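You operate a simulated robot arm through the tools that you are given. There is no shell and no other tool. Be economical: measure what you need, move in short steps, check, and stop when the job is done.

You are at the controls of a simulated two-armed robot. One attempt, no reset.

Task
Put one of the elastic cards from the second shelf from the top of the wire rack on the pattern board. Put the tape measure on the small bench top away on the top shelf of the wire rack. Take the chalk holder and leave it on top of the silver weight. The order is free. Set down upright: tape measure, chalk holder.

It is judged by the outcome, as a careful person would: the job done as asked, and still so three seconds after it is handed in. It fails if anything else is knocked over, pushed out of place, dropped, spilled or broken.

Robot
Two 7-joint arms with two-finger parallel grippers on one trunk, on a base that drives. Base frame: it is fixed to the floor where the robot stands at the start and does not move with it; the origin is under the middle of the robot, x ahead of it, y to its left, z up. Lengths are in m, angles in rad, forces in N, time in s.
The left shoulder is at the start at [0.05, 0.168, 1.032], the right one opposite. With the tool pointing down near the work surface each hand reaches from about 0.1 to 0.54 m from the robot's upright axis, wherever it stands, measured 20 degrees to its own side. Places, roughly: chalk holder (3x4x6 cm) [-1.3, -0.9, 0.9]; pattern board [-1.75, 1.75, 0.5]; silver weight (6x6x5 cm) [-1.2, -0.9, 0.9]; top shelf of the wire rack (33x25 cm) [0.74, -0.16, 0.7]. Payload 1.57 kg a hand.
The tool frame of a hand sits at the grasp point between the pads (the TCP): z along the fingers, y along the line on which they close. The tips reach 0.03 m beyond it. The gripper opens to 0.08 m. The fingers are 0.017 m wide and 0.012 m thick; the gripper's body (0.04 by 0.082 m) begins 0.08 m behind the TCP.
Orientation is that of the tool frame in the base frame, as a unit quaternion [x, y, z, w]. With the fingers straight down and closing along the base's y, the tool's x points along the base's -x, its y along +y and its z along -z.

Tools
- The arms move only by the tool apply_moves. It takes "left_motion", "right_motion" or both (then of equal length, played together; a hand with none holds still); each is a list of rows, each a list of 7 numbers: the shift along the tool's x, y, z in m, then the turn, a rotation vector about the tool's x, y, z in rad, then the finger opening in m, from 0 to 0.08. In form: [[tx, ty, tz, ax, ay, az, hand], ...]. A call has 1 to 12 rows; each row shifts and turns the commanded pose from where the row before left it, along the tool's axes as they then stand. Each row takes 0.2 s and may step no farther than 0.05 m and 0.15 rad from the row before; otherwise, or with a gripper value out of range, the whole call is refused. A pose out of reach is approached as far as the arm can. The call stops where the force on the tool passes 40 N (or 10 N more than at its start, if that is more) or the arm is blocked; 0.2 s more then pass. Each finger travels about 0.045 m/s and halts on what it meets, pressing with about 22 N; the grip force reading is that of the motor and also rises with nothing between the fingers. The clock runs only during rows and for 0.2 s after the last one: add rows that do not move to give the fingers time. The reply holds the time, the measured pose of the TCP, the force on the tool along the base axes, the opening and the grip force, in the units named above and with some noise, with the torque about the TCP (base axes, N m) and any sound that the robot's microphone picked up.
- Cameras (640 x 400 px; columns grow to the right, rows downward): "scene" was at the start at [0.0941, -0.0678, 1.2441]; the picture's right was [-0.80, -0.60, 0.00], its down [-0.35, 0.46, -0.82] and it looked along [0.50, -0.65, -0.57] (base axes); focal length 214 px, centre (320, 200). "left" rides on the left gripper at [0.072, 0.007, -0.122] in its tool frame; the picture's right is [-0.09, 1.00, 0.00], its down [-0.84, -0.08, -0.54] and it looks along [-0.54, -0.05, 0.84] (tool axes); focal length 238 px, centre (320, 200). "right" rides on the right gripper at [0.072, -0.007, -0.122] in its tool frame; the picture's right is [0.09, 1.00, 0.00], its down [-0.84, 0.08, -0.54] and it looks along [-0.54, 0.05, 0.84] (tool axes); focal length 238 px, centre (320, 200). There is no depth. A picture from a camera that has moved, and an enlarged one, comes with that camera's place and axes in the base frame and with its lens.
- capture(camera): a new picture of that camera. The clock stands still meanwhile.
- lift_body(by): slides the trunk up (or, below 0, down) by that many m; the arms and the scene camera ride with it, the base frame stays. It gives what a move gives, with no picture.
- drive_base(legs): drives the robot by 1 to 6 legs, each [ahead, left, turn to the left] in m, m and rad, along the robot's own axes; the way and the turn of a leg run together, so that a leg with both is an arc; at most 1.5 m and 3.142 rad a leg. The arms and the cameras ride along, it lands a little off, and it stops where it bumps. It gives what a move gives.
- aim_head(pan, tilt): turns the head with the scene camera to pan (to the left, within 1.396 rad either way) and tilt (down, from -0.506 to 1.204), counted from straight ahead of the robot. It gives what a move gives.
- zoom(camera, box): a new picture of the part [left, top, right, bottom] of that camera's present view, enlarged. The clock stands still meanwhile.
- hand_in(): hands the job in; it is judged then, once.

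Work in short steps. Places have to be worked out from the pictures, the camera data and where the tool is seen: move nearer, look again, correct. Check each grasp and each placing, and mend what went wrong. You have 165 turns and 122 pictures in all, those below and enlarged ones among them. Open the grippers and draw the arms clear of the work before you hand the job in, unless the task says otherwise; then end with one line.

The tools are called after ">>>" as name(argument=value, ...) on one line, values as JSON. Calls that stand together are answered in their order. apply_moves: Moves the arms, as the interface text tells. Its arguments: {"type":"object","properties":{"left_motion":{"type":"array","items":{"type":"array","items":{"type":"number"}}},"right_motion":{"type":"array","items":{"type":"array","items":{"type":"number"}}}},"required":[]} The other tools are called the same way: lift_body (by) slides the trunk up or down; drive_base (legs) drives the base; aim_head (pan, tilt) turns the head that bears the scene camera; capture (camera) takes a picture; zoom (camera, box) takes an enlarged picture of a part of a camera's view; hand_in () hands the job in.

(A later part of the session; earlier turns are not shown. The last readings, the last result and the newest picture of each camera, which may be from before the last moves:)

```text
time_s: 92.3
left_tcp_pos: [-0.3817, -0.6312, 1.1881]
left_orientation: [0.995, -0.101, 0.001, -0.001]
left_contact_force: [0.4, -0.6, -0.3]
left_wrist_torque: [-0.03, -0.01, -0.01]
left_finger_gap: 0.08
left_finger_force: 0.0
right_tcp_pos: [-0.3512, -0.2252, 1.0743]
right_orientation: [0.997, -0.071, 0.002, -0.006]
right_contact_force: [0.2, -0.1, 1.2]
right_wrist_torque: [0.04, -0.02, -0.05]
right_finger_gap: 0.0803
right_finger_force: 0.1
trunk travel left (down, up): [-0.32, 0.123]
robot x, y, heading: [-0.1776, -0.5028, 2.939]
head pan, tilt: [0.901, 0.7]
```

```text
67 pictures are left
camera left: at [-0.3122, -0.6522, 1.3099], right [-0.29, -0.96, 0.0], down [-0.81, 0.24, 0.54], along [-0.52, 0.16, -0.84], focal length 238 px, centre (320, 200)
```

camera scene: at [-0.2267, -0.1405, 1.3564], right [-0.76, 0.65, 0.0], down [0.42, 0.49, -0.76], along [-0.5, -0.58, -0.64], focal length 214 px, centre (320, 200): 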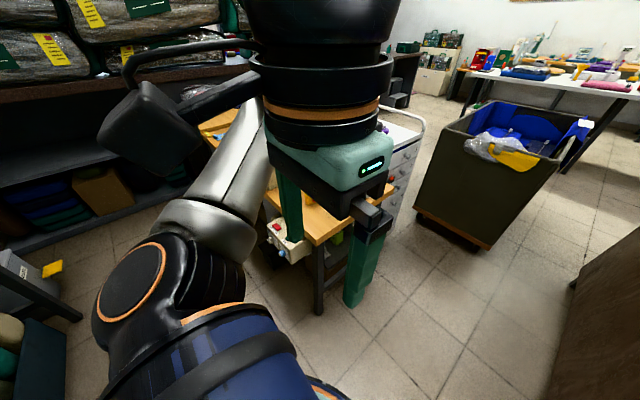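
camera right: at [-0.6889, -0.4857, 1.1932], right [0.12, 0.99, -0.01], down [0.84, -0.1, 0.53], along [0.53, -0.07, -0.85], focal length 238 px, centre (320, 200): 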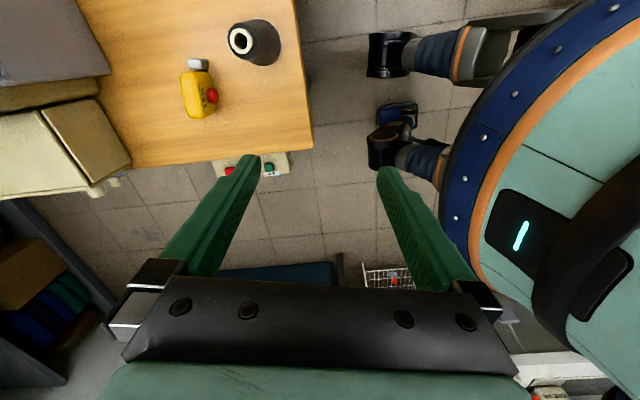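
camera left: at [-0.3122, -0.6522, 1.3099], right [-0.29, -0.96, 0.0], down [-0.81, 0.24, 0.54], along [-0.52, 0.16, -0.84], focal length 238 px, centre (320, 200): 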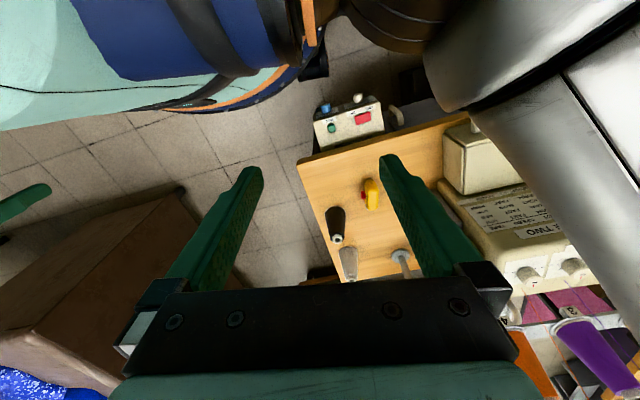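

Tape confirmed at (-0.652,-0.682). Move the left hand over it, still high.

>>> apply_moves(left_motion=[[-0.043, 0.0177, 0.01, 0, 0, 0, 0.08], [-0.043, 0.0177, 0.01, 0, 0, 0, 0.08], [-0.043, 0.0177, 0.01, 0, 0, 0, 0.08], [-0.043, 0.0177, 0.01, 0, 0, 0, 0.08], [-0.043, 0.0177, 0.01, 0, 0, 0, 0.08], [-0.042, 0.0175, 0.01, 0, 0, 0, 0.08]])

>>> capture(camera="left")

>>> capture(camera="scene")

```text
time_s: 93.7
left_tcp_pos: [-0.6584, -0.6854, 1.125]
left_orientation: [0.995, -0.102, 0.001, -0.001]
left_contact_force: [0.4, 0.3, 0.6]
left_wrist_torque: [-0.02, -0.02, -0.03]
left_finger_gap: 0.0801
left_finger_force: 0.0
right_tcp_pos: [-0.3512, -0.2255, 1.0739]
right_orientation: [0.997, -0.072, 0.002, -0.006]
right_contact_force: [0.4, -0.3, -0.2]
right_wrist_torque: [-0.03, -0.01, 0.02]
right_finger_gap: 0.0799
right_finger_force: 0.0
trunk travel left (down, up): [-0.32, 0.123]
robot x, y, heading: [-0.1763, -0.5053, 2.935]
head pan, tilt: [0.901, 0.7]
```

```text
66 pictures are left
camera left: at [-0.588, -0.7054, 1.2472], right [-0.29, -0.96, 0.0], down [-0.81, 0.24, 0.54], along [-0.52, 0.16, -0.84], focal length 238 px, centre (320, 200)
```

left: 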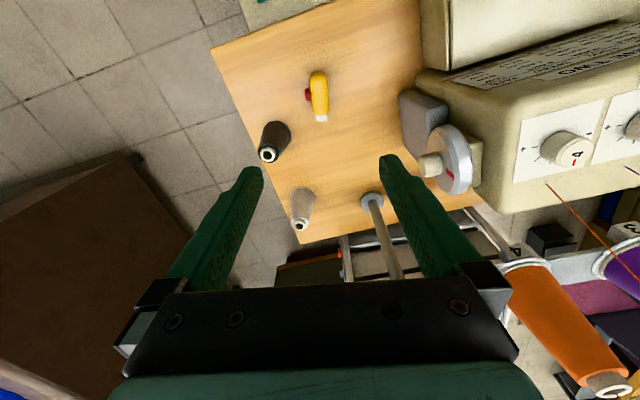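

```text
65 pictures are left
camera scene: at [-0.2842, -0.5494, 1.3563], right [-0.64, 0.77, 0.0], down [0.49, 0.41, -0.76], along [-0.59, -0.49, -0.64], focal length 214 px, centre (320, 200)
```

scene: 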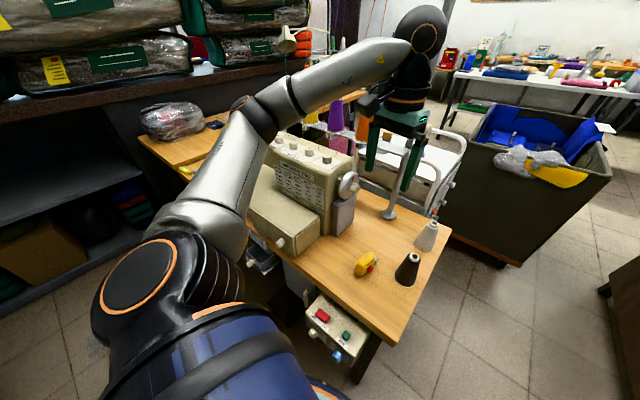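

The forearm passes over the machine; raise the trunk fully so it stays clear while the hand goes down.

>>> lift_body(by=0.12)

>>> apply_moves(left_motion=[[0, 0, 0.045, 0, 0, 0, 0.08], [0, 0, 0.045, 0, 0, 0, 0.08], [0, 0, 0.045, 0, 0, 0, 0.08], [0, 0, 0.045, 0, 0, 0, 0.08]])

>>> capture(camera="scene")

>>> capture(camera="left")

```text
time_s: 95.2
left_tcp_pos: [-0.6564, -0.6857, 1.2459]
left_orientation: [0.995, -0.101, 0.001, 0.0]
left_contact_force: [0.5, 1.1, 0.3]
left_wrist_torque: [-0.03, -0.02, 0.02]
left_finger_gap: 0.0799
left_finger_force: 0.0
right_tcp_pos: [-0.3502, -0.2249, 1.1933]
right_orientation: [0.997, -0.071, 0.001, -0.006]
right_contact_force: [0.6, -0.1, 0.1]
right_wrist_torque: [-0.04, 0.0, -0.01]
right_finger_gap: 0.0799
right_finger_force: 0.1
trunk travel left (down, up): [-0.44, 0.003]
robot x, y, heading: [-0.1794, -0.5069, 2.94]
head pan, tilt: [0.901, 0.7]
```

```text
time_s: 96.2
left_tcp_pos: [-0.6558, -0.6843, 1.0666]
left_orientation: [0.995, -0.101, 0.0, -0.001]
left_contact_force: [0.1, 0.3, -0.3]
left_wrist_torque: [-0.02, 0.03, -0.03]
left_finger_gap: 0.08
left_finger_force: 0.0
right_tcp_pos: [-0.3503, -0.2245, 1.1937]
right_orientation: [0.997, -0.072, 0.001, -0.006]
right_contact_force: [0.1, 0.6, 0.0]
right_wrist_torque: [0.03, -0.02, 0.0]
right_finger_gap: 0.0798
right_finger_force: 0.0
trunk travel left (down, up): [-0.44, 0.003]
robot x, y, heading: [-0.1775, -0.5065, 2.937]
head pan, tilt: [0.901, 0.7]
```

```text
64 pictures are left
camera scene: at [-0.2838, -0.5496, 1.4764], right [-0.64, 0.77, 0.0], down [0.49, 0.41, -0.76], along [-0.59, -0.49, -0.64], focal length 214 px, centre (320, 200)
```

scene: 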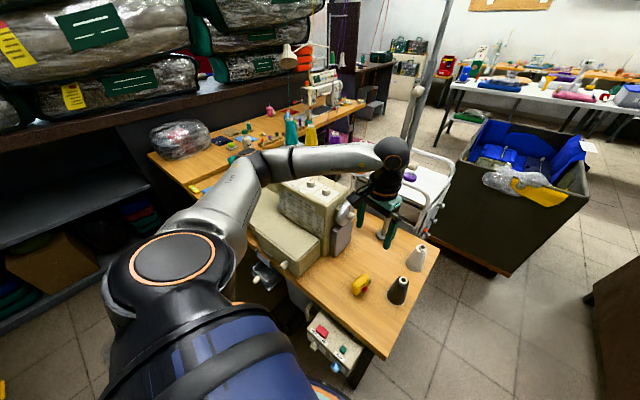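

```text
63 pictures are left
camera left: at [-0.5861, -0.7049, 1.1882], right [-0.29, -0.96, 0.0], down [-0.8, 0.24, 0.54], along [-0.52, 0.16, -0.84], focal length 238 px, centre (320, 200)
```

left: 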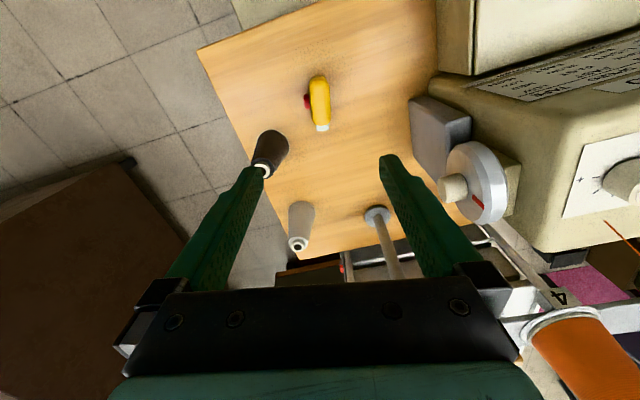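

Aligned with the tape. Descend 0.13 and check arm clearance over the machine.

>>> apply_moves(left_motion=[[0.005, 0, 0.045, 0, 0, 0, 0.08], [0, 0, 0.045, 0, 0, 0, 0.08], [0, 0, 0.04, 0, 0, 0, 0.08]])

>>> capture(camera="scene")

>>> capture(camera="left")

```text
time_s: 97.0
left_tcp_pos: [-0.6524, -0.684, 0.9348]
left_orientation: [0.995, -0.101, 0.001, -0.002]
left_contact_force: [0.1, 0.3, 0.8]
left_wrist_torque: [0.01, 0.01, 0.01]
left_finger_gap: 0.08
left_finger_force: 0.1
right_tcp_pos: [-0.3498, -0.2258, 1.1936]
right_orientation: [0.997, -0.072, 0.002, -0.007]
right_contact_force: [-0.5, -0.5, 0.0]
right_wrist_torque: [0.02, 0.0, -0.01]
right_finger_gap: 0.0803
right_finger_force: 0.2
trunk travel left (down, up): [-0.44, 0.003]
robot x, y, heading: [-0.1747, -0.5049, 2.937]
head pan, tilt: [0.901, 0.7]
```

```text
62 pictures are left
camera scene: at [-0.2839, -0.5496, 1.4764], right [-0.64, 0.77, 0.0], down [0.49, 0.41, -0.76], along [-0.59, -0.49, -0.64], focal length 214 px, centre (320, 200)
```

scene: 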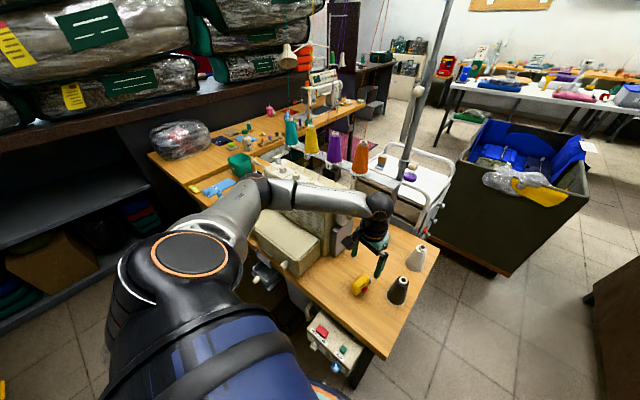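

```text
61 pictures are left
camera left: at [-0.5828, -0.7045, 1.0569], right [-0.29, -0.96, 0.0], down [-0.81, 0.24, 0.54], along [-0.52, 0.16, -0.84], focal length 238 px, centre (320, 200)
```

left: 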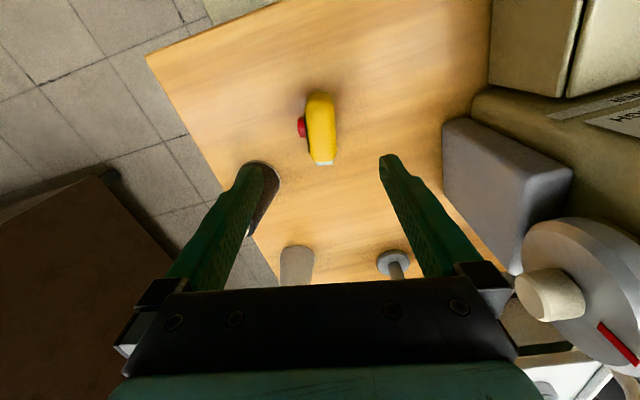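

The forearm is only over the low block of the machine, with clearance. Descend the rest in small rows.

>>> apply_moves(left_motion=[[0.004, 0, 0.03, 0, 0, 0, 0.08], [0, 0, 0.03, 0, 0, 0, 0.08], [0, 0, 0.025, 0, 0, 0, 0.08], [0, 0, 0.02, 0, 0, 0, 0.08]])

>>> capture(camera="left")

>>> capture(camera="scene")

```text
time_s: 98.0
left_tcp_pos: [-0.6473, -0.684, 0.8298]
left_orientation: [0.995, -0.102, 0.001, -0.001]
left_contact_force: [0.0, 0.1, -0.6]
left_wrist_torque: [0.03, -0.05, 0.04]
left_finger_gap: 0.08
left_finger_force: 0.0
right_tcp_pos: [-0.3497, -0.224, 1.1941]
right_orientation: [0.997, -0.071, 0.0, -0.007]
right_contact_force: [0.0, -0.3, 0.5]
right_wrist_torque: [-0.02, 0.01, 0.0]
right_finger_gap: 0.08
right_finger_force: 0.0
trunk travel left (down, up): [-0.44, 0.003]
robot x, y, heading: [-0.1766, -0.5043, 2.941]
head pan, tilt: [0.901, 0.7]
```

```text
60 pictures are left
camera left: at [-0.5775, -0.7049, 0.9517], right [-0.29, -0.96, 0.0], down [-0.8, 0.24, 0.54], along [-0.52, 0.16, -0.84], focal length 238 px, centre (320, 200)
```

left: 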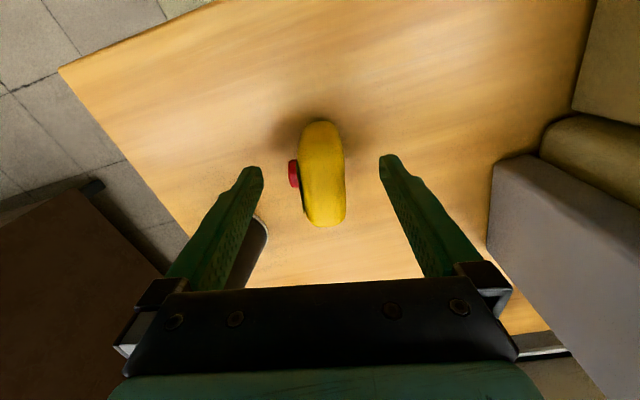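

```text
59 pictures are left
camera scene: at [-0.2837, -0.5494, 1.4764], right [-0.64, 0.77, 0.0], down [0.49, 0.41, -0.76], along [-0.59, -0.49, -0.64], focal length 214 px, centre (320, 200)
```

scene: 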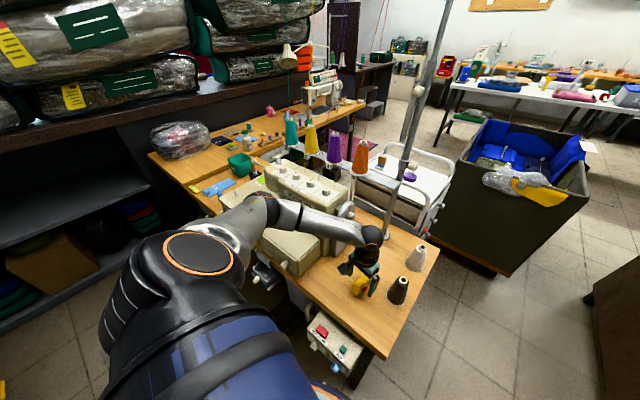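

Fingers straddle the tape. Lower 7 mm, then close.

>>> apply_moves(left_motion=[[0, 0, 0.007, 0, 0, 0, 0.08], [0, 0, 0, 0, 0, 0, 0.05], [0, 0, 0, 0, 0, 0, 0.02], [0, 0, 0, 0, 0, 0, 0.015], [0, 0, 0, 0, 0, 0, 0.015], [0, 0, 0, 0, 0, 0, 0.015]])

>>> capture(camera="left")

```text
time_s: 99.4
left_tcp_pos: [-0.6476, -0.6846, 0.8236]
left_orientation: [0.995, -0.101, 0.001, -0.001]
left_contact_force: [0.3, 1.1, -0.1]
left_wrist_torque: [0.02, -0.03, 0.04]
left_finger_gap: 0.0295
left_finger_force: 22.0
right_tcp_pos: [-0.3497, -0.2246, 1.1935]
right_orientation: [0.997, -0.071, 0.001, -0.006]
right_contact_force: [0.5, -0.3, -0.4]
right_wrist_torque: [0.0, 0.01, -0.02]
right_finger_gap: 0.0799
right_finger_force: 0.0
trunk travel left (down, up): [-0.44, 0.003]
robot x, y, heading: [-0.1812, -0.5044, 2.939]
head pan, tilt: [0.901, 0.7]
```

```text
58 pictures are left
camera left: at [-0.5776, -0.7052, 0.9449], right [-0.29, -0.96, 0.0], down [-0.81, 0.24, 0.54], along [-0.52, 0.16, -0.84], focal length 238 px, centre (320, 200)
```

left: 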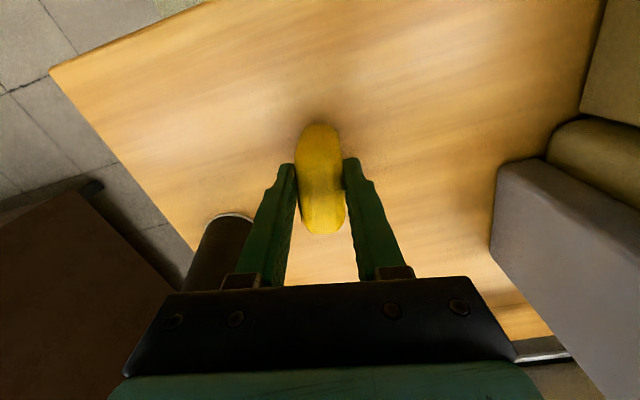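

Gripped at 2.95 cm. Lift slowly.

>>> apply_moves(left_motion=[[0, 0, -0.02, 0, 0, 0, 0.015], [0, 0, -0.04, 0, 0, 0, 0.015], [0, 0, -0.045, 0, 0, 0, 0.015], [0, 0, -0.045, 0, 0, 0, 0.015], [0, 0, -0.045, 0, 0, 0, 0.015], [0, 0, -0.045, 0, 0, 0, 0.015]])

>>> capture(camera="left")

>>> capture(camera="scene")

```text
time_s: 100.8
left_tcp_pos: [-0.6463, -0.6856, 1.0653]
left_orientation: [0.995, -0.101, 0.0, -0.001]
left_contact_force: [-0.3, -0.3, -0.1]
left_wrist_torque: [0.0, 0.01, 0.03]
left_finger_gap: 0.0297
left_finger_force: 22.1
right_tcp_pos: [-0.3512, -0.2241, 1.1931]
right_orientation: [0.997, -0.072, 0.002, -0.006]
right_contact_force: [0.1, 0.1, 0.0]
right_wrist_torque: [-0.04, -0.06, 0.02]
right_finger_gap: 0.0798
right_finger_force: 0.1
trunk travel left (down, up): [-0.44, 0.003]
robot x, y, heading: [-0.1755, -0.5058, 2.939]
head pan, tilt: [0.901, 0.7]
```

```text
57 pictures are left
camera left: at [-0.5768, -0.7054, 1.1873], right [-0.29, -0.96, 0.0], down [-0.81, 0.24, 0.54], along [-0.52, 0.16, -0.84], focal length 238 px, centre (320, 200)
```

left: 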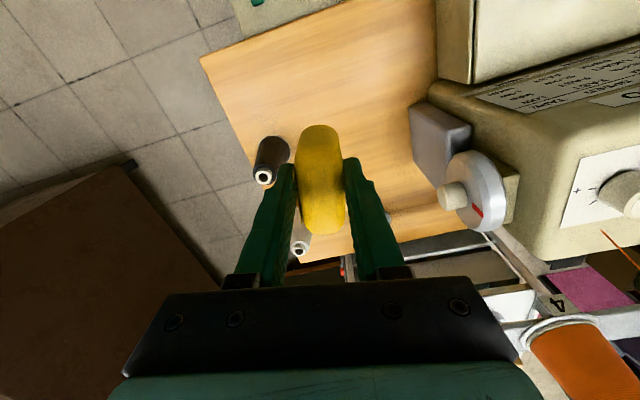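

```text
56 pictures are left
camera scene: at [-0.2835, -0.5492, 1.4763], right [-0.64, 0.77, 0.0], down [0.49, 0.41, -0.77], along [-0.59, -0.49, -0.64], focal length 214 px, centre (320, 200)
```

scene: 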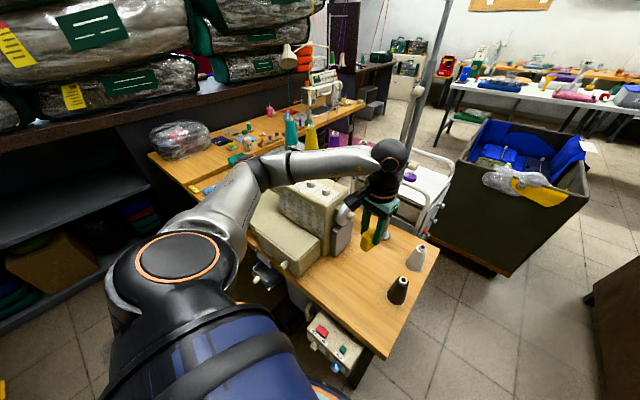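

Tape held. Retract the left hand, slide back out, turn toward the rack.

>>> apply_moves(left_motion=[[0.02, 0, -0.04, 0, 0, 0, 0.015], [0.045, 0, -0.015, 0, 0, 0, 0.015], [0.045, 0, 0, 0, 0, 0, 0.015], [0.045, 0, 0, 0, 0, 0, 0.015], [0.04, 0, 0, 0, 0, 0, 0.015]])

>>> drive_base(legs=[[-0.04, -0.21, 0], [0, 0, 2.84]])

>>> aim_head(pan=0.2, tilt=0.7)

>>> capture(camera="scene")

```text
time_s: 102.0
left_tcp_pos: [-0.4835, -0.7254, 1.1276]
left_orientation: [0.995, -0.102, 0.002, -0.001]
left_contact_force: [0.6, 0.1, -1.0]
left_wrist_torque: [0.03, -0.01, 0.0]
left_finger_gap: 0.0296
left_finger_force: 21.6
left hand out of reach, approached as far as the arm can: row 5
right_tcp_pos: [-0.3499, -0.2252, 1.1948]
right_orientation: [0.997, -0.072, 0.001, -0.006]
right_contact_force: [-0.3, 0.2, -0.5]
right_wrist_torque: [-0.01, 0.01, 0.0]
right_finger_gap: 0.0801
right_finger_force: 0.0
trunk travel left (down, up): [-0.44, 0.003]
robot x, y, heading: [-0.1801, -0.507, 2.935]
head pan, tilt: [0.901, 0.7]
```

```text
time_s: 110.5
left_tcp_pos: [0.2503, -0.1671, 1.1284]
left_orientation: [0.226, 0.974, -0.001, -0.001]
left_contact_force: [0.1, -0.4, -1.7]
left_wrist_torque: [-0.01, 0.02, -0.01]
left_finger_gap: 0.0296
left_finger_force: 22.3
right_tcp_pos: [-0.0015, -0.6189, 1.1938]
right_orientation: [0.195, 0.981, -0.006, -0.002]
right_contact_force: [0.9, -0.1, -0.2]
right_wrist_torque: [0.0, 0.01, -0.03]
right_finger_gap: 0.0802
right_finger_force: 0.0
trunk travel left (down, up): [-0.44, 0.003]
robot x, y, heading: [-0.0983, -0.3045, -0.453]
head pan, tilt: [0.901, 0.7]
```

```text
time_s: 111.5
left_tcp_pos: [0.251, -0.1675, 1.1292]
left_orientation: [0.225, 0.974, -0.001, -0.001]
left_contact_force: [-0.1, 0.5, 0.5]
left_wrist_torque: [-0.01, 0.03, -0.01]
left_finger_gap: 0.0298
left_finger_force: 21.4
right_tcp_pos: [-0.0032, -0.6185, 1.1934]
right_orientation: [0.195, 0.981, -0.007, -0.002]
right_contact_force: [-0.5, 1.1, 0.9]
right_wrist_torque: [0.02, -0.03, -0.02]
right_finger_gap: 0.08
right_finger_force: 0.0
trunk travel left (down, up): [-0.44, 0.003]
robot x, y, heading: [-0.0993, -0.3048, -0.452]
head pan, tilt: [0.201, 0.7]
```

```text
55 pictures are left
camera scene: at [0.0214, -0.3421, 1.4764], right [-0.25, -0.97, 0.0], down [-0.62, 0.16, -0.76], along [0.74, -0.19, -0.64], focal length 214 px, centre (320, 200)
```

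scene: 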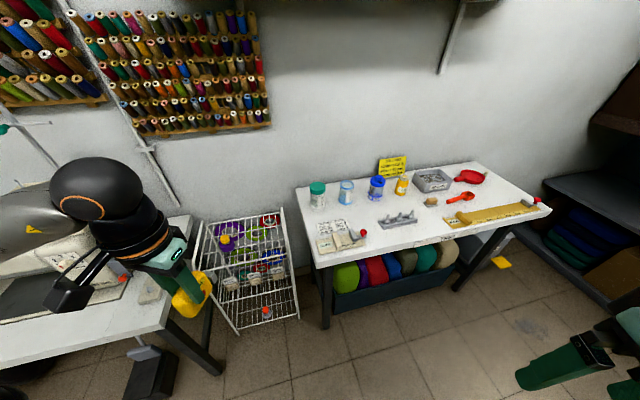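

Check the tape in the hand and read the job card for elastic width.

>>> zoom(camera="scene", box=[140, 240, 236, 330])

>>> zoom(camera="scene", box=[370, 150, 418, 180])

>>> zoom(camera="scene", box=[190, 205, 302, 275])

```text
4.44 times, centred on (188, 285) of scene
camera zoom: at [0.0214, -0.3421, 1.4764], right [-0.25, -0.97, 0.0], down [-0.62, 0.16, -0.76], along [0.74, -0.19, -0.64], focal length 953 px, centre (907, -178)
```

zoom: 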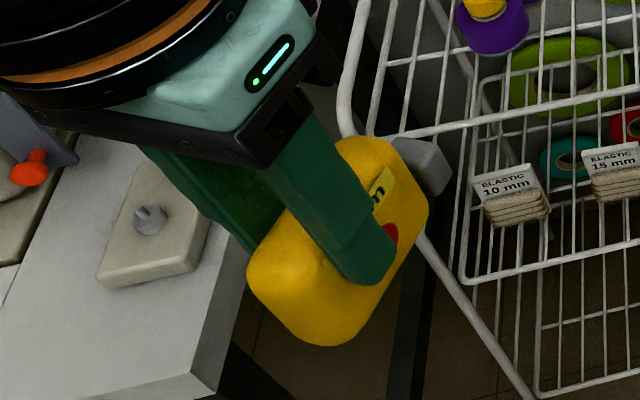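

```text
13.33 times, centred on (394, 165) of scene
camera zoom: at [0.0214, -0.3421, 1.4764], right [-0.25, -0.97, 0.0], down [-0.62, 0.16, -0.76], along [0.74, -0.19, -0.64], focal length 2860 px, centre (-667, 667)
```

zoom: 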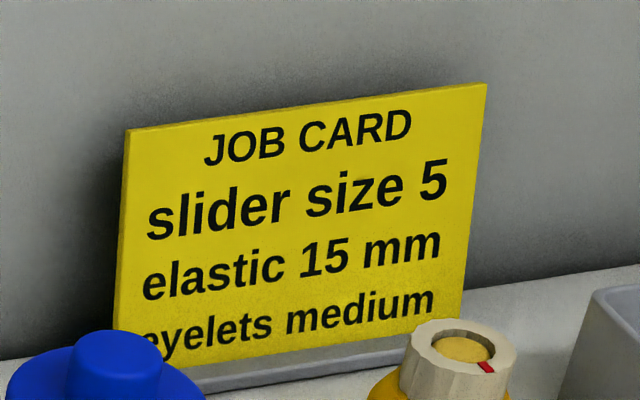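

```text
5.71 times, centred on (246, 240) of scene
camera zoom: at [0.0214, -0.3421, 1.4764], right [-0.25, -0.97, 0.0], down [-0.62, 0.16, -0.76], along [0.74, -0.19, -0.64], focal length 1226 px, centre (743, -29)
```

zoom: 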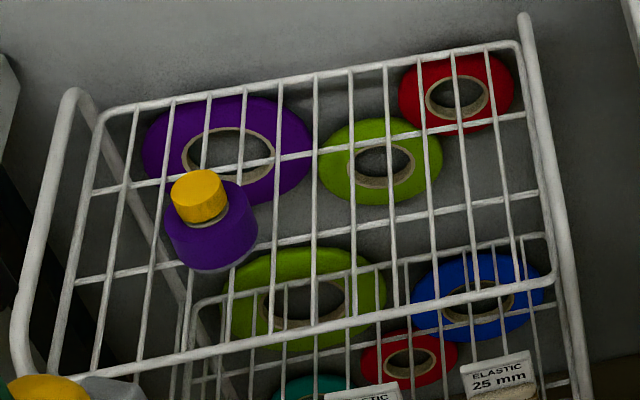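

Job card says 15 mm, so I'll take the middle card later. Tape is upright in the hand. Drive up to the rack.

>>> drive_base(legs=[[0.244, 0.17, 0]])

>>> lift_body(by=-0.08)

>>> capture(camera="left")

>>> capture(camera="scene")

```text
time_s: 113.6
left_tcp_pos: [0.5398, -0.1202, 1.1285]
left_orientation: [0.223, 0.975, -0.001, -0.002]
left_contact_force: [0.2, 0.4, -0.1]
left_wrist_torque: [-0.01, 0.03, 0.0]
left_finger_gap: 0.0294
left_finger_force: 22.2
right_tcp_pos: [0.2882, -0.5721, 1.1941]
right_orientation: [0.194, 0.981, -0.005, -0.003]
right_contact_force: [-0.8, 0.8, 1.4]
right_wrist_torque: [0.0, 0.02, -0.01]
right_finger_gap: 0.0799
right_finger_force: 0.1
trunk travel left (down, up): [-0.44, 0.003]
robot x, y, heading: [0.191, -0.2605, -0.453]
head pan, tilt: [0.201, 0.7]
```

```text
time_s: 114.7
left_tcp_pos: [0.5393, -0.1188, 1.0477]
left_orientation: [0.223, 0.975, -0.001, -0.002]
left_contact_force: [-0.7, -0.8, -0.6]
left_wrist_torque: [-0.01, -0.02, 0.0]
left_finger_gap: 0.0297
left_finger_force: 22.6
right_tcp_pos: [0.2872, -0.5724, 1.1143]
right_orientation: [0.194, 0.981, -0.006, -0.002]
right_contact_force: [-0.5, -0.6, -0.7]
right_wrist_torque: [0.0, 0.01, 0.01]
right_finger_gap: 0.0802
right_finger_force: 0.0
trunk travel left (down, up): [-0.36, 0.083]
robot x, y, heading: [0.1937, -0.2587, -0.454]
head pan, tilt: [0.201, 0.7]
```

```text
51 pictures are left
camera left: at [0.4782, -0.0813, 1.1702], right [0.52, 0.86, 0.0], down [0.72, -0.43, 0.54], along [0.46, -0.28, -0.84], focal length 238 px, centre (320, 200)
```

left: 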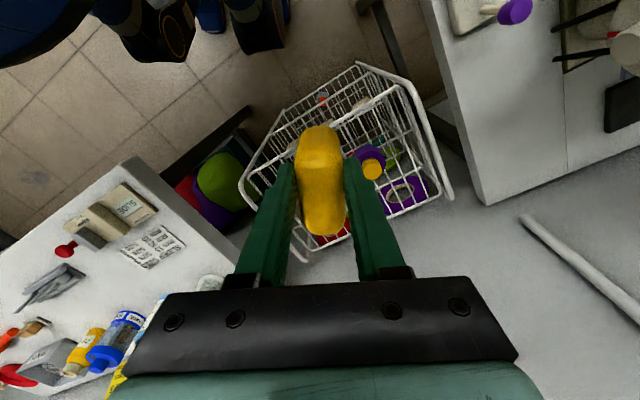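

```text
50 pictures are left
camera scene: at [0.3103, -0.2953, 1.3964], right [-0.25, -0.97, 0.0], down [-0.62, 0.16, -0.77], along [0.74, -0.19, -0.64], focal length 214 px, centre (320, 200)
```

scene: 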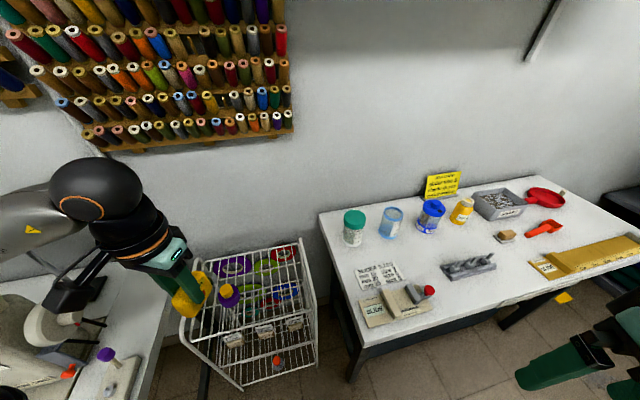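

Rotate the left hand by 1.12 rad so the tape's long side will lie across the shelf wires.

>>> apply_moves(left_motion=[[0, 0, 0, 0, 0, 0.14, 0.015], [0, 0, 0, 0, 0, 0.14, 0.015], [0, 0, 0, 0, 0, 0.14, 0.015], [0, 0, 0, 0, 0, 0.14, 0.015], [0, 0, 0, 0, 0, 0.14, 0.015], [0, 0, 0, 0, 0, 0.14, 0.015], [0, 0, 0, 0, 0, 0.14, 0.015], [0, 0, 0, 0, 0, 0.14, 0.015]])

>>> capture(camera="left")

```text
time_s: 116.5
left_tcp_pos: [0.5352, -0.1455, 1.0512]
left_orientation: [0.708, 0.707, -0.002, -0.001]
left_contact_force: [-0.1, -0.6, -1.4]
left_wrist_torque: [0.05, -0.01, 0.03]
left_finger_gap: 0.03
left_finger_force: 21.8
left hand out of reach, approached as far as the arm can: row 8
right_tcp_pos: [0.2884, -0.575, 1.1125]
right_orientation: [0.194, 0.981, -0.005, -0.003]
right_contact_force: [-1.0, -0.2, -0.7]
right_wrist_torque: [0.01, 0.0, -0.01]
right_finger_gap: 0.0799
right_finger_force: 0.1
trunk travel left (down, up): [-0.36, 0.083]
robot x, y, heading: [0.1937, -0.2572, -0.452]
head pan, tilt: [0.201, 0.7]
```

```text
49 pictures are left
camera left: at [0.5424, -0.0739, 1.1736], right [1.0, -0.09, 0.0], down [-0.08, -0.84, 0.54], along [-0.05, -0.54, -0.84], focal length 238 px, centre (320, 200)
```

left: 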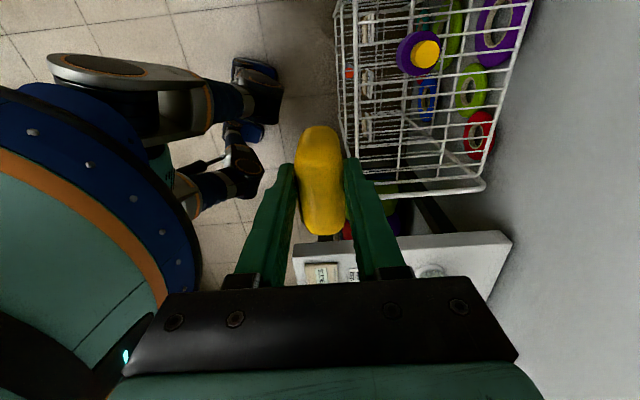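

Orientation is right. Zoom on the shelf to see wires for a supported spot.

>>> zoom(camera="left", box=[330, 60, 522, 200])

```text
2.86 times, centred on (426, 130) of left
camera zoom: at [0.5424, -0.0739, 1.1736], right [1.0, -0.09, 0.0], down [-0.08, -0.84, 0.54], along [-0.05, -0.54, -0.84], focal length 681 px, centre (17, 400)
```

zoom: 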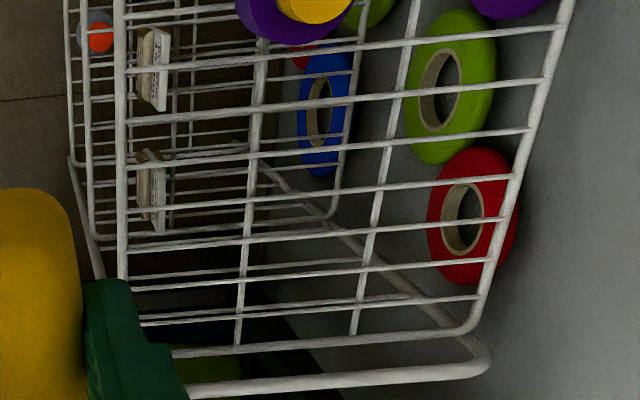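

Wires are ~3 cm apart. Move over the spot (0.68,-0.24) and part-way down.

>>> apply_moves(left_motion=[[-0.0236, 0.0363, 0, 0, 0, 0, 0.015], [-0.0236, 0.0363, 0, 0, 0, 0, 0.015], [-0.0236, 0.0363, 0, 0, 0, 0, 0.015], [-0.0236, 0.0363, 0, 0, 0, 0, 0.015], [0, 0, 0.045, 0, 0, 0, 0.015], [0, 0, 0.045, 0, 0, 0, 0.015], [0, 0, 0.045, 0, 0, 0, 0.015]])

>>> capture(camera="left")

>>> capture(camera="scene")

```text
time_s: 118.1
left_tcp_pos: [0.5514, -0.1786, 0.9349]
left_orientation: [0.706, 0.708, -0.002, -0.001]
left_contact_force: [0.8, 0.2, -1.7]
left_wrist_torque: [-0.02, -0.01, -0.01]
left_finger_gap: 0.0296
left_finger_force: 22.5
left hand out of reach, approached as far as the arm can: row 1, 2, 3, 4, 5, 6
right_tcp_pos: [0.2876, -0.5718, 1.113]
right_orientation: [0.193, 0.981, -0.006, -0.002]
right_contact_force: [0.1, 0.2, -0.5]
right_wrist_torque: [-0.02, 0.02, 0.01]
right_finger_gap: 0.0801
right_finger_force: 0.1
trunk travel left (down, up): [-0.36, 0.083]
robot x, y, heading: [0.1916, -0.2608, -0.45]
head pan, tilt: [0.201, 0.7]
```

```text
47 pictures are left
camera left: at [0.5587, -0.1046, 1.0567], right [1.0, -0.09, 0.0], down [-0.07, -0.84, 0.54], along [-0.05, -0.54, -0.84], focal length 238 px, centre (320, 200)
```

left: 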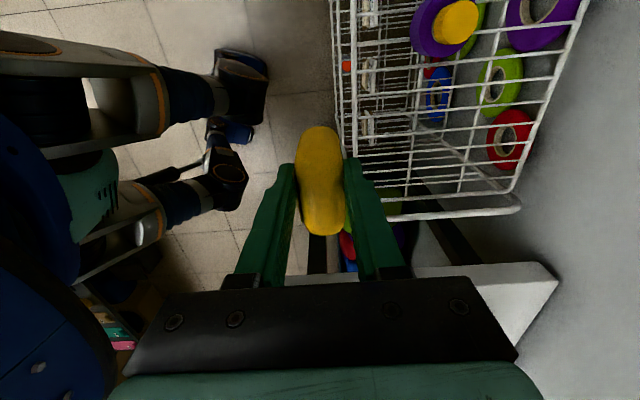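

```text
46 pictures are left
camera scene: at [0.3108, -0.2947, 1.3964], right [-0.25, -0.97, 0.0], down [-0.62, 0.16, -0.76], along [0.74, -0.19, -0.64], focal length 214 px, centre (320, 200)
```

scene: 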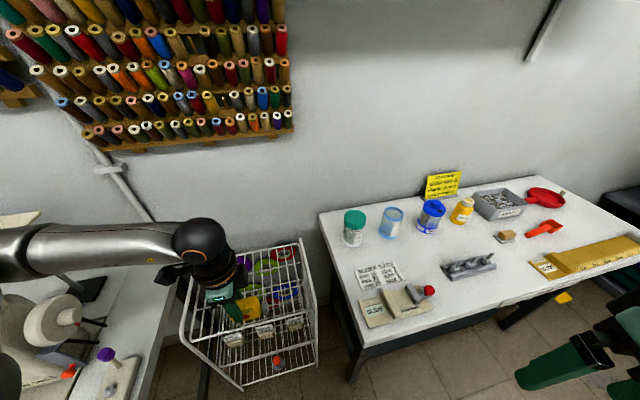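

At a joint limit. Raise the trunk back for elbow clearance and turn the robot 0.35 rad right, which eases the wrist yaw.

>>> lift_body(by=0.08)

>>> drive_base(legs=[[0, 0, -0.35]])

>>> apply_moves(left_motion=[[0, 0, 0, 0, 0, -0.12, 0.015], [0, 0, 0, 0, 0, -0.12, 0.015], [0, 0, 0, 0, 0, -0.11, 0.015]])

>>> capture(camera="scene")

```text
time_s: 119.3
left_tcp_pos: [0.5504, -0.1778, 1.0149]
left_orientation: [0.707, 0.707, -0.002, -0.001]
left_contact_force: [-0.1, -1.3, -1.2]
left_wrist_torque: [0.03, 0.01, -0.01]
left_finger_gap: 0.0295
left_finger_force: 22.2
right_tcp_pos: [0.2874, -0.5725, 1.1934]
right_orientation: [0.194, 0.981, -0.006, -0.003]
right_contact_force: [0.7, -0.5, -0.4]
right_wrist_torque: [-0.01, 0.01, -0.02]
right_finger_gap: 0.0801
right_finger_force: 0.1
trunk travel left (down, up): [-0.44, 0.003]
robot x, y, heading: [0.1916, -0.2589, -0.448]
head pan, tilt: [0.201, 0.7]
```

```text
time_s: 120.8
left_tcp_pos: [0.5572, -0.305, 1.0157]
left_orientation: [0.818, 0.576, -0.001, -0.002]
left_contact_force: [-0.3, 0.5, -1.2]
left_wrist_torque: [-0.06, 0.0, 0.02]
left_finger_gap: 0.0297
left_finger_force: 22.4
right_tcp_pos: [0.1758, -0.5874, 1.1933]
right_orientation: [0.36, 0.933, -0.005, -0.003]
right_contact_force: [0.3, 0.2, -0.3]
right_wrist_torque: [-0.04, 0.03, 0.02]
right_finger_gap: 0.0798
right_finger_force: 0.0
trunk travel left (down, up): [-0.44, 0.003]
robot x, y, heading: [0.1902, -0.2544, -0.795]
head pan, tilt: [0.201, 0.7]
```

```text
time_s: 121.6
left_tcp_pos: [0.5568, -0.3048, 1.0161]
left_orientation: [0.704, 0.71, -0.001, -0.002]
left_contact_force: [0.1, 0.1, -1.5]
left_wrist_torque: [0.01, 0.0, 0.01]
left_finger_gap: 0.0296
left_finger_force: 22.1
right_tcp_pos: [0.1752, -0.5873, 1.1924]
right_orientation: [0.36, 0.933, -0.005, -0.003]
right_contact_force: [0.5, 0.4, 0.1]
right_wrist_torque: [0.0, 0.01, 0.02]
right_finger_gap: 0.0799
right_finger_force: 0.1
trunk travel left (down, up): [-0.44, 0.003]
robot x, y, heading: [0.1909, -0.2564, -0.796]
head pan, tilt: [0.201, 0.7]
```

```text
45 pictures are left
camera scene: at [0.2904, -0.3331, 1.4764], right [-0.56, -0.83, 0.0], down [-0.53, 0.36, -0.76], along [0.63, -0.43, -0.64], focal length 214 px, centre (320, 200)
```

scene: 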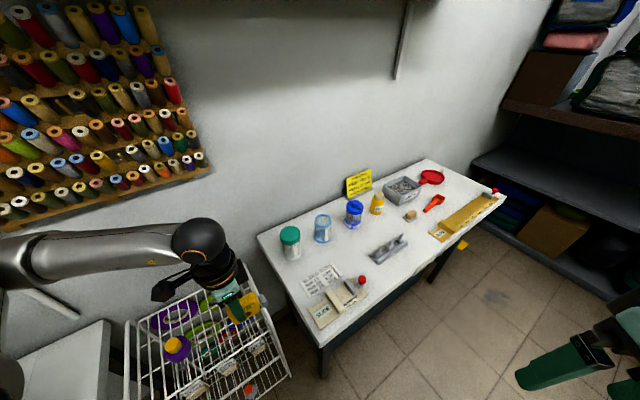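

Now move to (0.68,-0.24).

>>> apply_moves(left_motion=[[0.0217, 0.041, 0, 0, 0, 0, 0.015], [0.0217, 0.041, 0, 0, 0, 0, 0.015], [0.0217, 0.041, 0, 0, 0, 0, 0.015], [0, 0, 0.045, 0, 0, 0, 0.015], [0, 0, 0.045, 0, 0, 0, 0.015]])

>>> capture(camera="left")

```text
time_s: 122.8
left_tcp_pos: [0.6316, -0.2688, 0.9268]
left_orientation: [0.705, 0.709, -0.003, 0.0]
left_contact_force: [-0.5, -0.1, -1.0]
left_wrist_torque: [0.04, 0.01, 0.03]
left_finger_gap: 0.0295
left_finger_force: 22.1
left hand out of reach, approached as far as the arm can: row 2, 3
right_tcp_pos: [0.1761, -0.5855, 1.1941]
right_orientation: [0.36, 0.933, -0.005, -0.004]
right_contact_force: [-0.4, 0.7, -0.5]
right_wrist_torque: [0.01, 0.03, -0.02]
right_finger_gap: 0.08
right_finger_force: 0.1
trunk travel left (down, up): [-0.44, 0.003]
robot x, y, heading: [0.1934, -0.2583, -0.797]
head pan, tilt: [0.201, 0.7]
```

```text
44 pictures are left
camera left: at [0.6388, -0.1954, 1.0478], right [1.0, -0.09, 0.0], down [-0.07, -0.84, 0.54], along [-0.05, -0.54, -0.84], focal length 238 px, centre (320, 200)
```

left: 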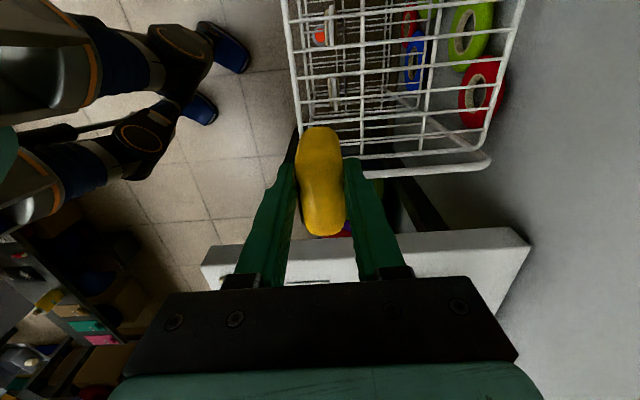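

Try extending again at this lower height.

>>> apply_moves(left_motion=[[0, 0, 0.04, 0, 0, 0, 0.015], [0.01, 0.03, 0, 0, 0, 0, 0.015], [0.01, 0.03, 0, 0, 0, 0, 0.015]])

```text
time_s: 123.6
left_tcp_pos: [0.6662, -0.2549, 0.8908]
left_orientation: [0.705, 0.709, -0.001, 0.001]
left_contact_force: [-0.3, 0.8, -0.7]
left_wrist_torque: [-0.06, -0.01, 0.02]
left_finger_gap: 0.0295
left_finger_force: 21.4
left hand out of reach, approached as far as the arm can: row 3
right_tcp_pos: [0.1753, -0.5853, 1.1941]
right_orientation: [0.359, 0.933, -0.005, -0.004]
right_contact_force: [0.3, 0.2, 1.0]
right_wrist_torque: [-0.06, -0.03, 0.02]
right_finger_gap: 0.08
right_finger_force: 0.0
trunk travel left (down, up): [-0.44, 0.003]
robot x, y, heading: [0.1918, -0.2579, -0.797]
head pan, tilt: [0.201, 0.7]
```

(0.666,-0.255) is a fine spot. Descend toward the shelf.

>>> apply_moves(left_motion=[[0, 0, 0.04, 0, 0, 0, 0.015], [0, 0, 0.04, 0, 0, 0, 0.015]])

>>> capture(camera="left")

>>> zoom(camera="scene", box=[120, 220, 312, 400])

```text
time_s: 124.2
left_tcp_pos: [0.6654, -0.2538, 0.8089]
left_orientation: [0.705, 0.709, -0.002, -0.001]
left_contact_force: [-0.4, 0.4, -0.4]
left_wrist_torque: [0.01, -0.02, -0.03]
left_finger_gap: 0.0298
left_finger_force: 22.0
right_tcp_pos: [0.1758, -0.5869, 1.1943]
right_orientation: [0.36, 0.933, -0.005, -0.004]
right_contact_force: [-0.4, 0.2, -0.3]
right_wrist_torque: [-0.01, 0.03, -0.01]
right_finger_gap: 0.0801
right_finger_force: 0.1
trunk travel left (down, up): [-0.44, 0.003]
robot x, y, heading: [0.1901, -0.2598, -0.794]
head pan, tilt: [0.201, 0.7]
```

```text
43 pictures are left
camera left: at [0.6727, -0.1819, 0.9311], right [1.0, -0.09, 0.0], down [-0.07, -0.84, 0.54], along [-0.05, -0.54, -0.84], focal length 238 px, centre (320, 200)
```

left: 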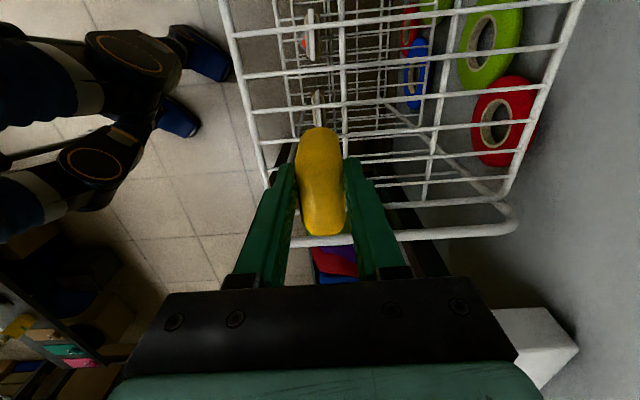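

```text
2.22 times, centred on (216, 310) of scene
camera zoom: at [0.2906, -0.3333, 1.4764], right [-0.56, -0.83, 0.0], down [-0.53, 0.36, -0.76], along [0.63, -0.43, -0.64], focal length 477 px, centre (551, -44)
```

zoom: 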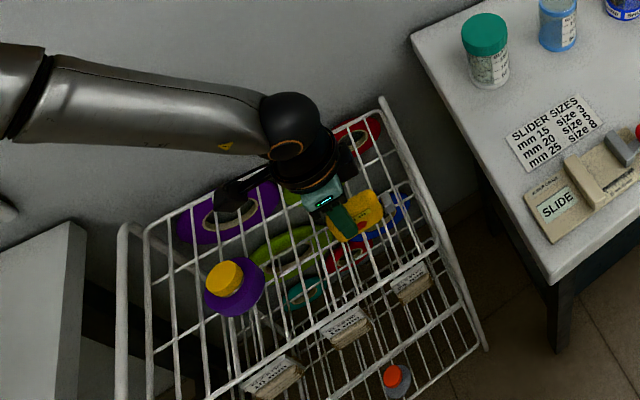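

Over the shelf, inside the rim. Lower gradually to contact.

>>> apply_moves(left_motion=[[0, 0, 0.02, 0, 0, 0, 0.015], [0, 0, 0.012, 0, 0, 0, 0.015]])

>>> apply_moves(left_motion=[[0, 0, 0.004, 0, 0, 0, 0.015], [0, 0, 0.003, 0, 0, 0, 0.015]])

>>> apply_moves(left_motion=[[0, 0, 0.003, 0, 0, 0, 0.015], [0, 0, 0.002, 0, 0, 0, 0.015]])

```text
time_s: 124.8
left_tcp_pos: [0.6632, -0.255, 0.778]
left_orientation: [0.705, 0.709, -0.002, -0.001]
left_contact_force: [0.5, 0.6, -0.3]
left_wrist_torque: [0.0, -0.01, 0.01]
left_finger_gap: 0.0296
left_finger_force: 22.3
right_tcp_pos: [0.1758, -0.5869, 1.1935]
right_orientation: [0.36, 0.933, -0.005, -0.003]
right_contact_force: [0.8, -0.3, -1.1]
right_wrist_torque: [0.05, -0.01, -0.02]
right_finger_gap: 0.08
right_finger_force: 0.0
trunk travel left (down, up): [-0.44, 0.003]
robot x, y, heading: [0.1955, -0.2585, -0.8]
head pan, tilt: [0.201, 0.7]
```

```text
time_s: 125.4
left_tcp_pos: [0.6622, -0.2543, 0.7705]
left_orientation: [0.705, 0.709, -0.001, -0.001]
left_contact_force: [-0.5, 0.4, -0.3]
left_wrist_torque: [0.01, 0.0, 0.03]
left_finger_gap: 0.0295
left_finger_force: 21.7
right_tcp_pos: [0.1761, -0.5868, 1.1938]
right_orientation: [0.36, 0.933, -0.006, -0.003]
right_contact_force: [-0.1, -0.2, -0.5]
right_wrist_torque: [-0.02, 0.02, -0.01]
right_finger_gap: 0.08
right_finger_force: 0.2
trunk travel left (down, up): [-0.44, 0.003]
robot x, y, heading: [0.19, -0.2593, -0.801]
head pan, tilt: [0.201, 0.7]
```

```text
time_s: 126.0
left_tcp_pos: [0.664, -0.2558, 0.7656]
left_orientation: [0.705, 0.709, -0.001, -0.001]
left_contact_force: [0.3, -0.4, -1.5]
left_wrist_torque: [0.03, 0.01, -0.01]
left_finger_gap: 0.0296
left_finger_force: 22.0
right_tcp_pos: [0.1756, -0.5864, 1.1932]
right_orientation: [0.361, 0.933, -0.006, -0.003]
right_contact_force: [-0.3, -0.2, -0.2]
right_wrist_torque: [0.03, 0.02, 0.05]
right_finger_gap: 0.0799
right_finger_force: 0.0
trunk travel left (down, up): [-0.44, 0.003]
robot x, y, heading: [0.1909, -0.2593, -0.797]
head pan, tilt: [0.201, 0.7]
```

>>> apply_moves(left_motion=[[0, 0, 0.003, 0, 0, 0, 0.015], [0, 0, 0.003, 0, 0, 0, 0.015]])

>>> apply_moves(left_motion=[[0, 0, 0.003, 0, 0, 0, 0.015], [0, 0, 0.002, 0, 0, 0, 0.015]])

>>> apply_moves(left_motion=[[0, 0, 0.003, 0, 0, 0, 0.015], [0, 0, 0.002, 0, 0, 0, 0.015]])

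```text
time_s: 126.6
left_tcp_pos: [0.6631, -0.257, 0.761]
left_orientation: [0.706, 0.709, -0.001, 0.0]
left_contact_force: [-0.3, 3.2, 19.5]
left_wrist_torque: [-0.01, 0.12, -0.04]
left_finger_gap: 0.0298
left_finger_force: 21.7
right_tcp_pos: [0.1742, -0.5868, 1.195]
right_orientation: [0.36, 0.933, -0.004, -0.002]
right_contact_force: [0.0, 0.1, -0.4]
right_wrist_torque: [-0.01, -0.02, -0.02]
right_finger_gap: 0.08
right_finger_force: 0.0
trunk travel left (down, up): [-0.44, 0.003]
robot x, y, heading: [0.1904, -0.257, -0.795]
head pan, tilt: [0.201, 0.7]
```

```text
time_s: 127.2
left_tcp_pos: [0.6631, -0.2562, 0.7565]
left_orientation: [0.706, 0.708, -0.002, 0.0]
left_contact_force: [2.0, -0.3, 21.1]
left_wrist_torque: [-0.12, 0.19, 0.09]
left_finger_gap: 0.0301
left_finger_force: 21.8
right_tcp_pos: [0.176, -0.5867, 1.1935]
right_orientation: [0.36, 0.933, -0.005, -0.003]
right_contact_force: [0.3, -1.1, 0.7]
right_wrist_torque: [0.01, -0.01, 0.0]
right_finger_gap: 0.0801
right_finger_force: 0.1
trunk travel left (down, up): [-0.44, 0.003]
robot x, y, heading: [0.1946, -0.2585, -0.797]
head pan, tilt: [0.201, 0.7]
```

```text
time_s: 127.8
left_tcp_pos: [0.6639, -0.2562, 0.7498]
left_orientation: [0.705, 0.709, -0.001, 0.0]
left_contact_force: [4.7, -1.1, 19.7]
left_wrist_torque: [-0.12, 0.04, 0.01]
left_finger_gap: 0.0301
left_finger_force: 21.9
right_tcp_pos: [0.1742, -0.5866, 1.1932]
right_orientation: [0.36, 0.933, -0.005, -0.003]
right_contact_force: [-0.4, -0.5, 0.4]
right_wrist_torque: [0.02, 0.02, -0.01]
right_finger_gap: 0.0801
right_finger_force: 0.1
trunk travel left (down, up): [-0.44, 0.003]
robot x, y, heading: [0.1931, -0.2633, -0.797]
head pan, tilt: [0.201, 0.7]
```

Contact reached (tape slipped up a bit in the grip, seated on the wires). Open and inspect.

>>> apply_moves(left_motion=[[0, 0, -0.002, 0, 0, 0, 0.03], [0, 0, 0, 0, 0, 0, 0.05], [0, 0, 0, 0, 0, 0, 0.07], [0, 0, 0, 0, 0, 0, 0.08], [0, 0, 0, 0, 0, 0, 0.08]])

>>> capture(camera="left")

>>> zoom(camera="scene", box=[120, 220, 312, 400])

```text
time_s: 129.0
left_tcp_pos: [0.6638, -0.2548, 0.7516]
left_orientation: [0.705, 0.71, -0.001, -0.001]
left_contact_force: [-0.1, -0.7, -0.3]
left_wrist_torque: [0.01, 0.01, 0.06]
left_finger_gap: 0.08
left_finger_force: 0.0
right_tcp_pos: [0.1748, -0.5866, 1.1917]
right_orientation: [0.36, 0.933, -0.006, -0.003]
right_contact_force: [0.3, 0.7, -0.1]
right_wrist_torque: [-0.02, 0.03, 0.01]
right_finger_gap: 0.08
right_finger_force: 0.0
trunk travel left (down, up): [-0.44, 0.003]
robot x, y, heading: [0.1882, -0.2603, -0.8]
head pan, tilt: [0.201, 0.7]
```

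```text
41 pictures are left
camera left: at [0.6714, -0.183, 0.8736], right [1.0, -0.09, 0.0], down [-0.07, -0.84, 0.54], along [-0.05, -0.54, -0.84], focal length 238 px, centre (320, 200)
```

left: 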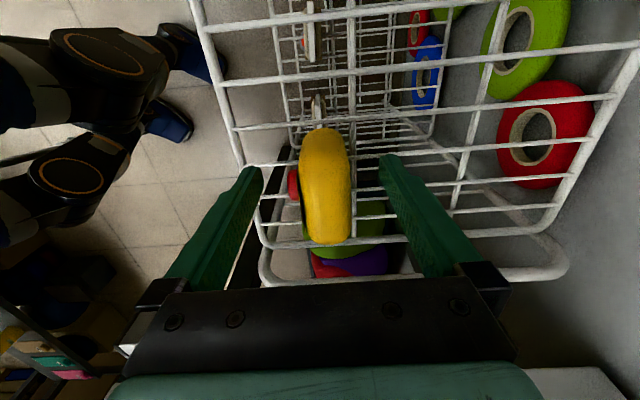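

```text
2.22 times, centred on (216, 310) of scene
camera zoom: at [0.2903, -0.3332, 1.4764], right [-0.56, -0.83, 0.0], down [-0.53, 0.36, -0.76], along [0.63, -0.43, -0.64], focal length 477 px, centre (551, -44)
```

zoom: 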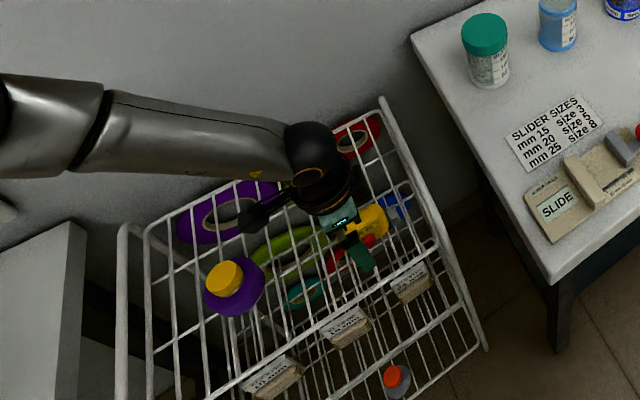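

Tape stands upright. Retract straight up, then back.

>>> apply_moves(left_motion=[[0, 0, -0.03, 0, 0, 0, 0.08], [0, 0, -0.045, 0, 0, 0, 0.08], [0, 0, -0.045, 0, 0, 0, 0.08], [0, 0, -0.045, 0, 0, 0, 0.08], [0, 0, -0.045, 0, 0, 0, 0.08], [0, -0.045, -0.02, 0, 0, 0, 0.08], [0, -0.045, -0.02, 0, 0, 0, 0.08]])

>>> zoom(camera="scene", box=[120, 220, 312, 400])

```text
time_s: 130.6
left_tcp_pos: [0.5561, -0.2594, 0.9894]
left_orientation: [0.705, 0.709, 0.0, -0.001]
left_contact_force: [-0.4, -0.4, 0.9]
left_wrist_torque: [-0.01, 0.02, 0.0]
left_finger_gap: 0.0802
left_finger_force: 0.0
left hand out of reach, approached as far as the arm can: row 4, 5
right_tcp_pos: [0.1743, -0.5877, 1.1928]
right_orientation: [0.36, 0.933, -0.005, -0.003]
right_contact_force: [-0.8, 0.1, -0.4]
right_wrist_torque: [-0.01, -0.02, 0.0]
right_finger_gap: 0.08
right_finger_force: 0.1
trunk travel left (down, up): [-0.44, 0.003]
robot x, y, heading: [0.1902, -0.258, -0.795]
head pan, tilt: [0.201, 0.7]
```

```text
2.22 times, centred on (216, 310) of scene
camera zoom: at [0.2896, -0.3333, 1.4764], right [-0.56, -0.83, 0.0], down [-0.53, 0.36, -0.77], along [0.63, -0.43, -0.64], focal length 477 px, centre (551, -44)
```

zoom: 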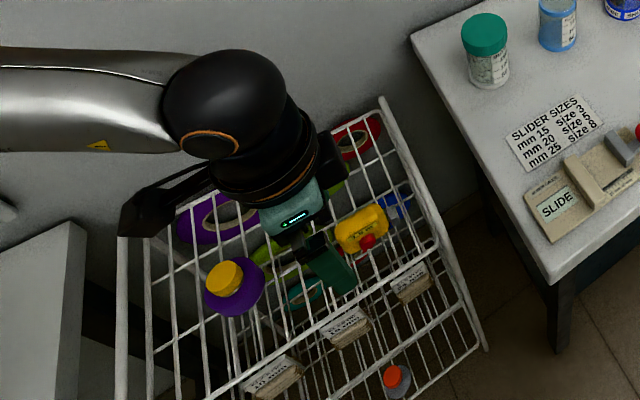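

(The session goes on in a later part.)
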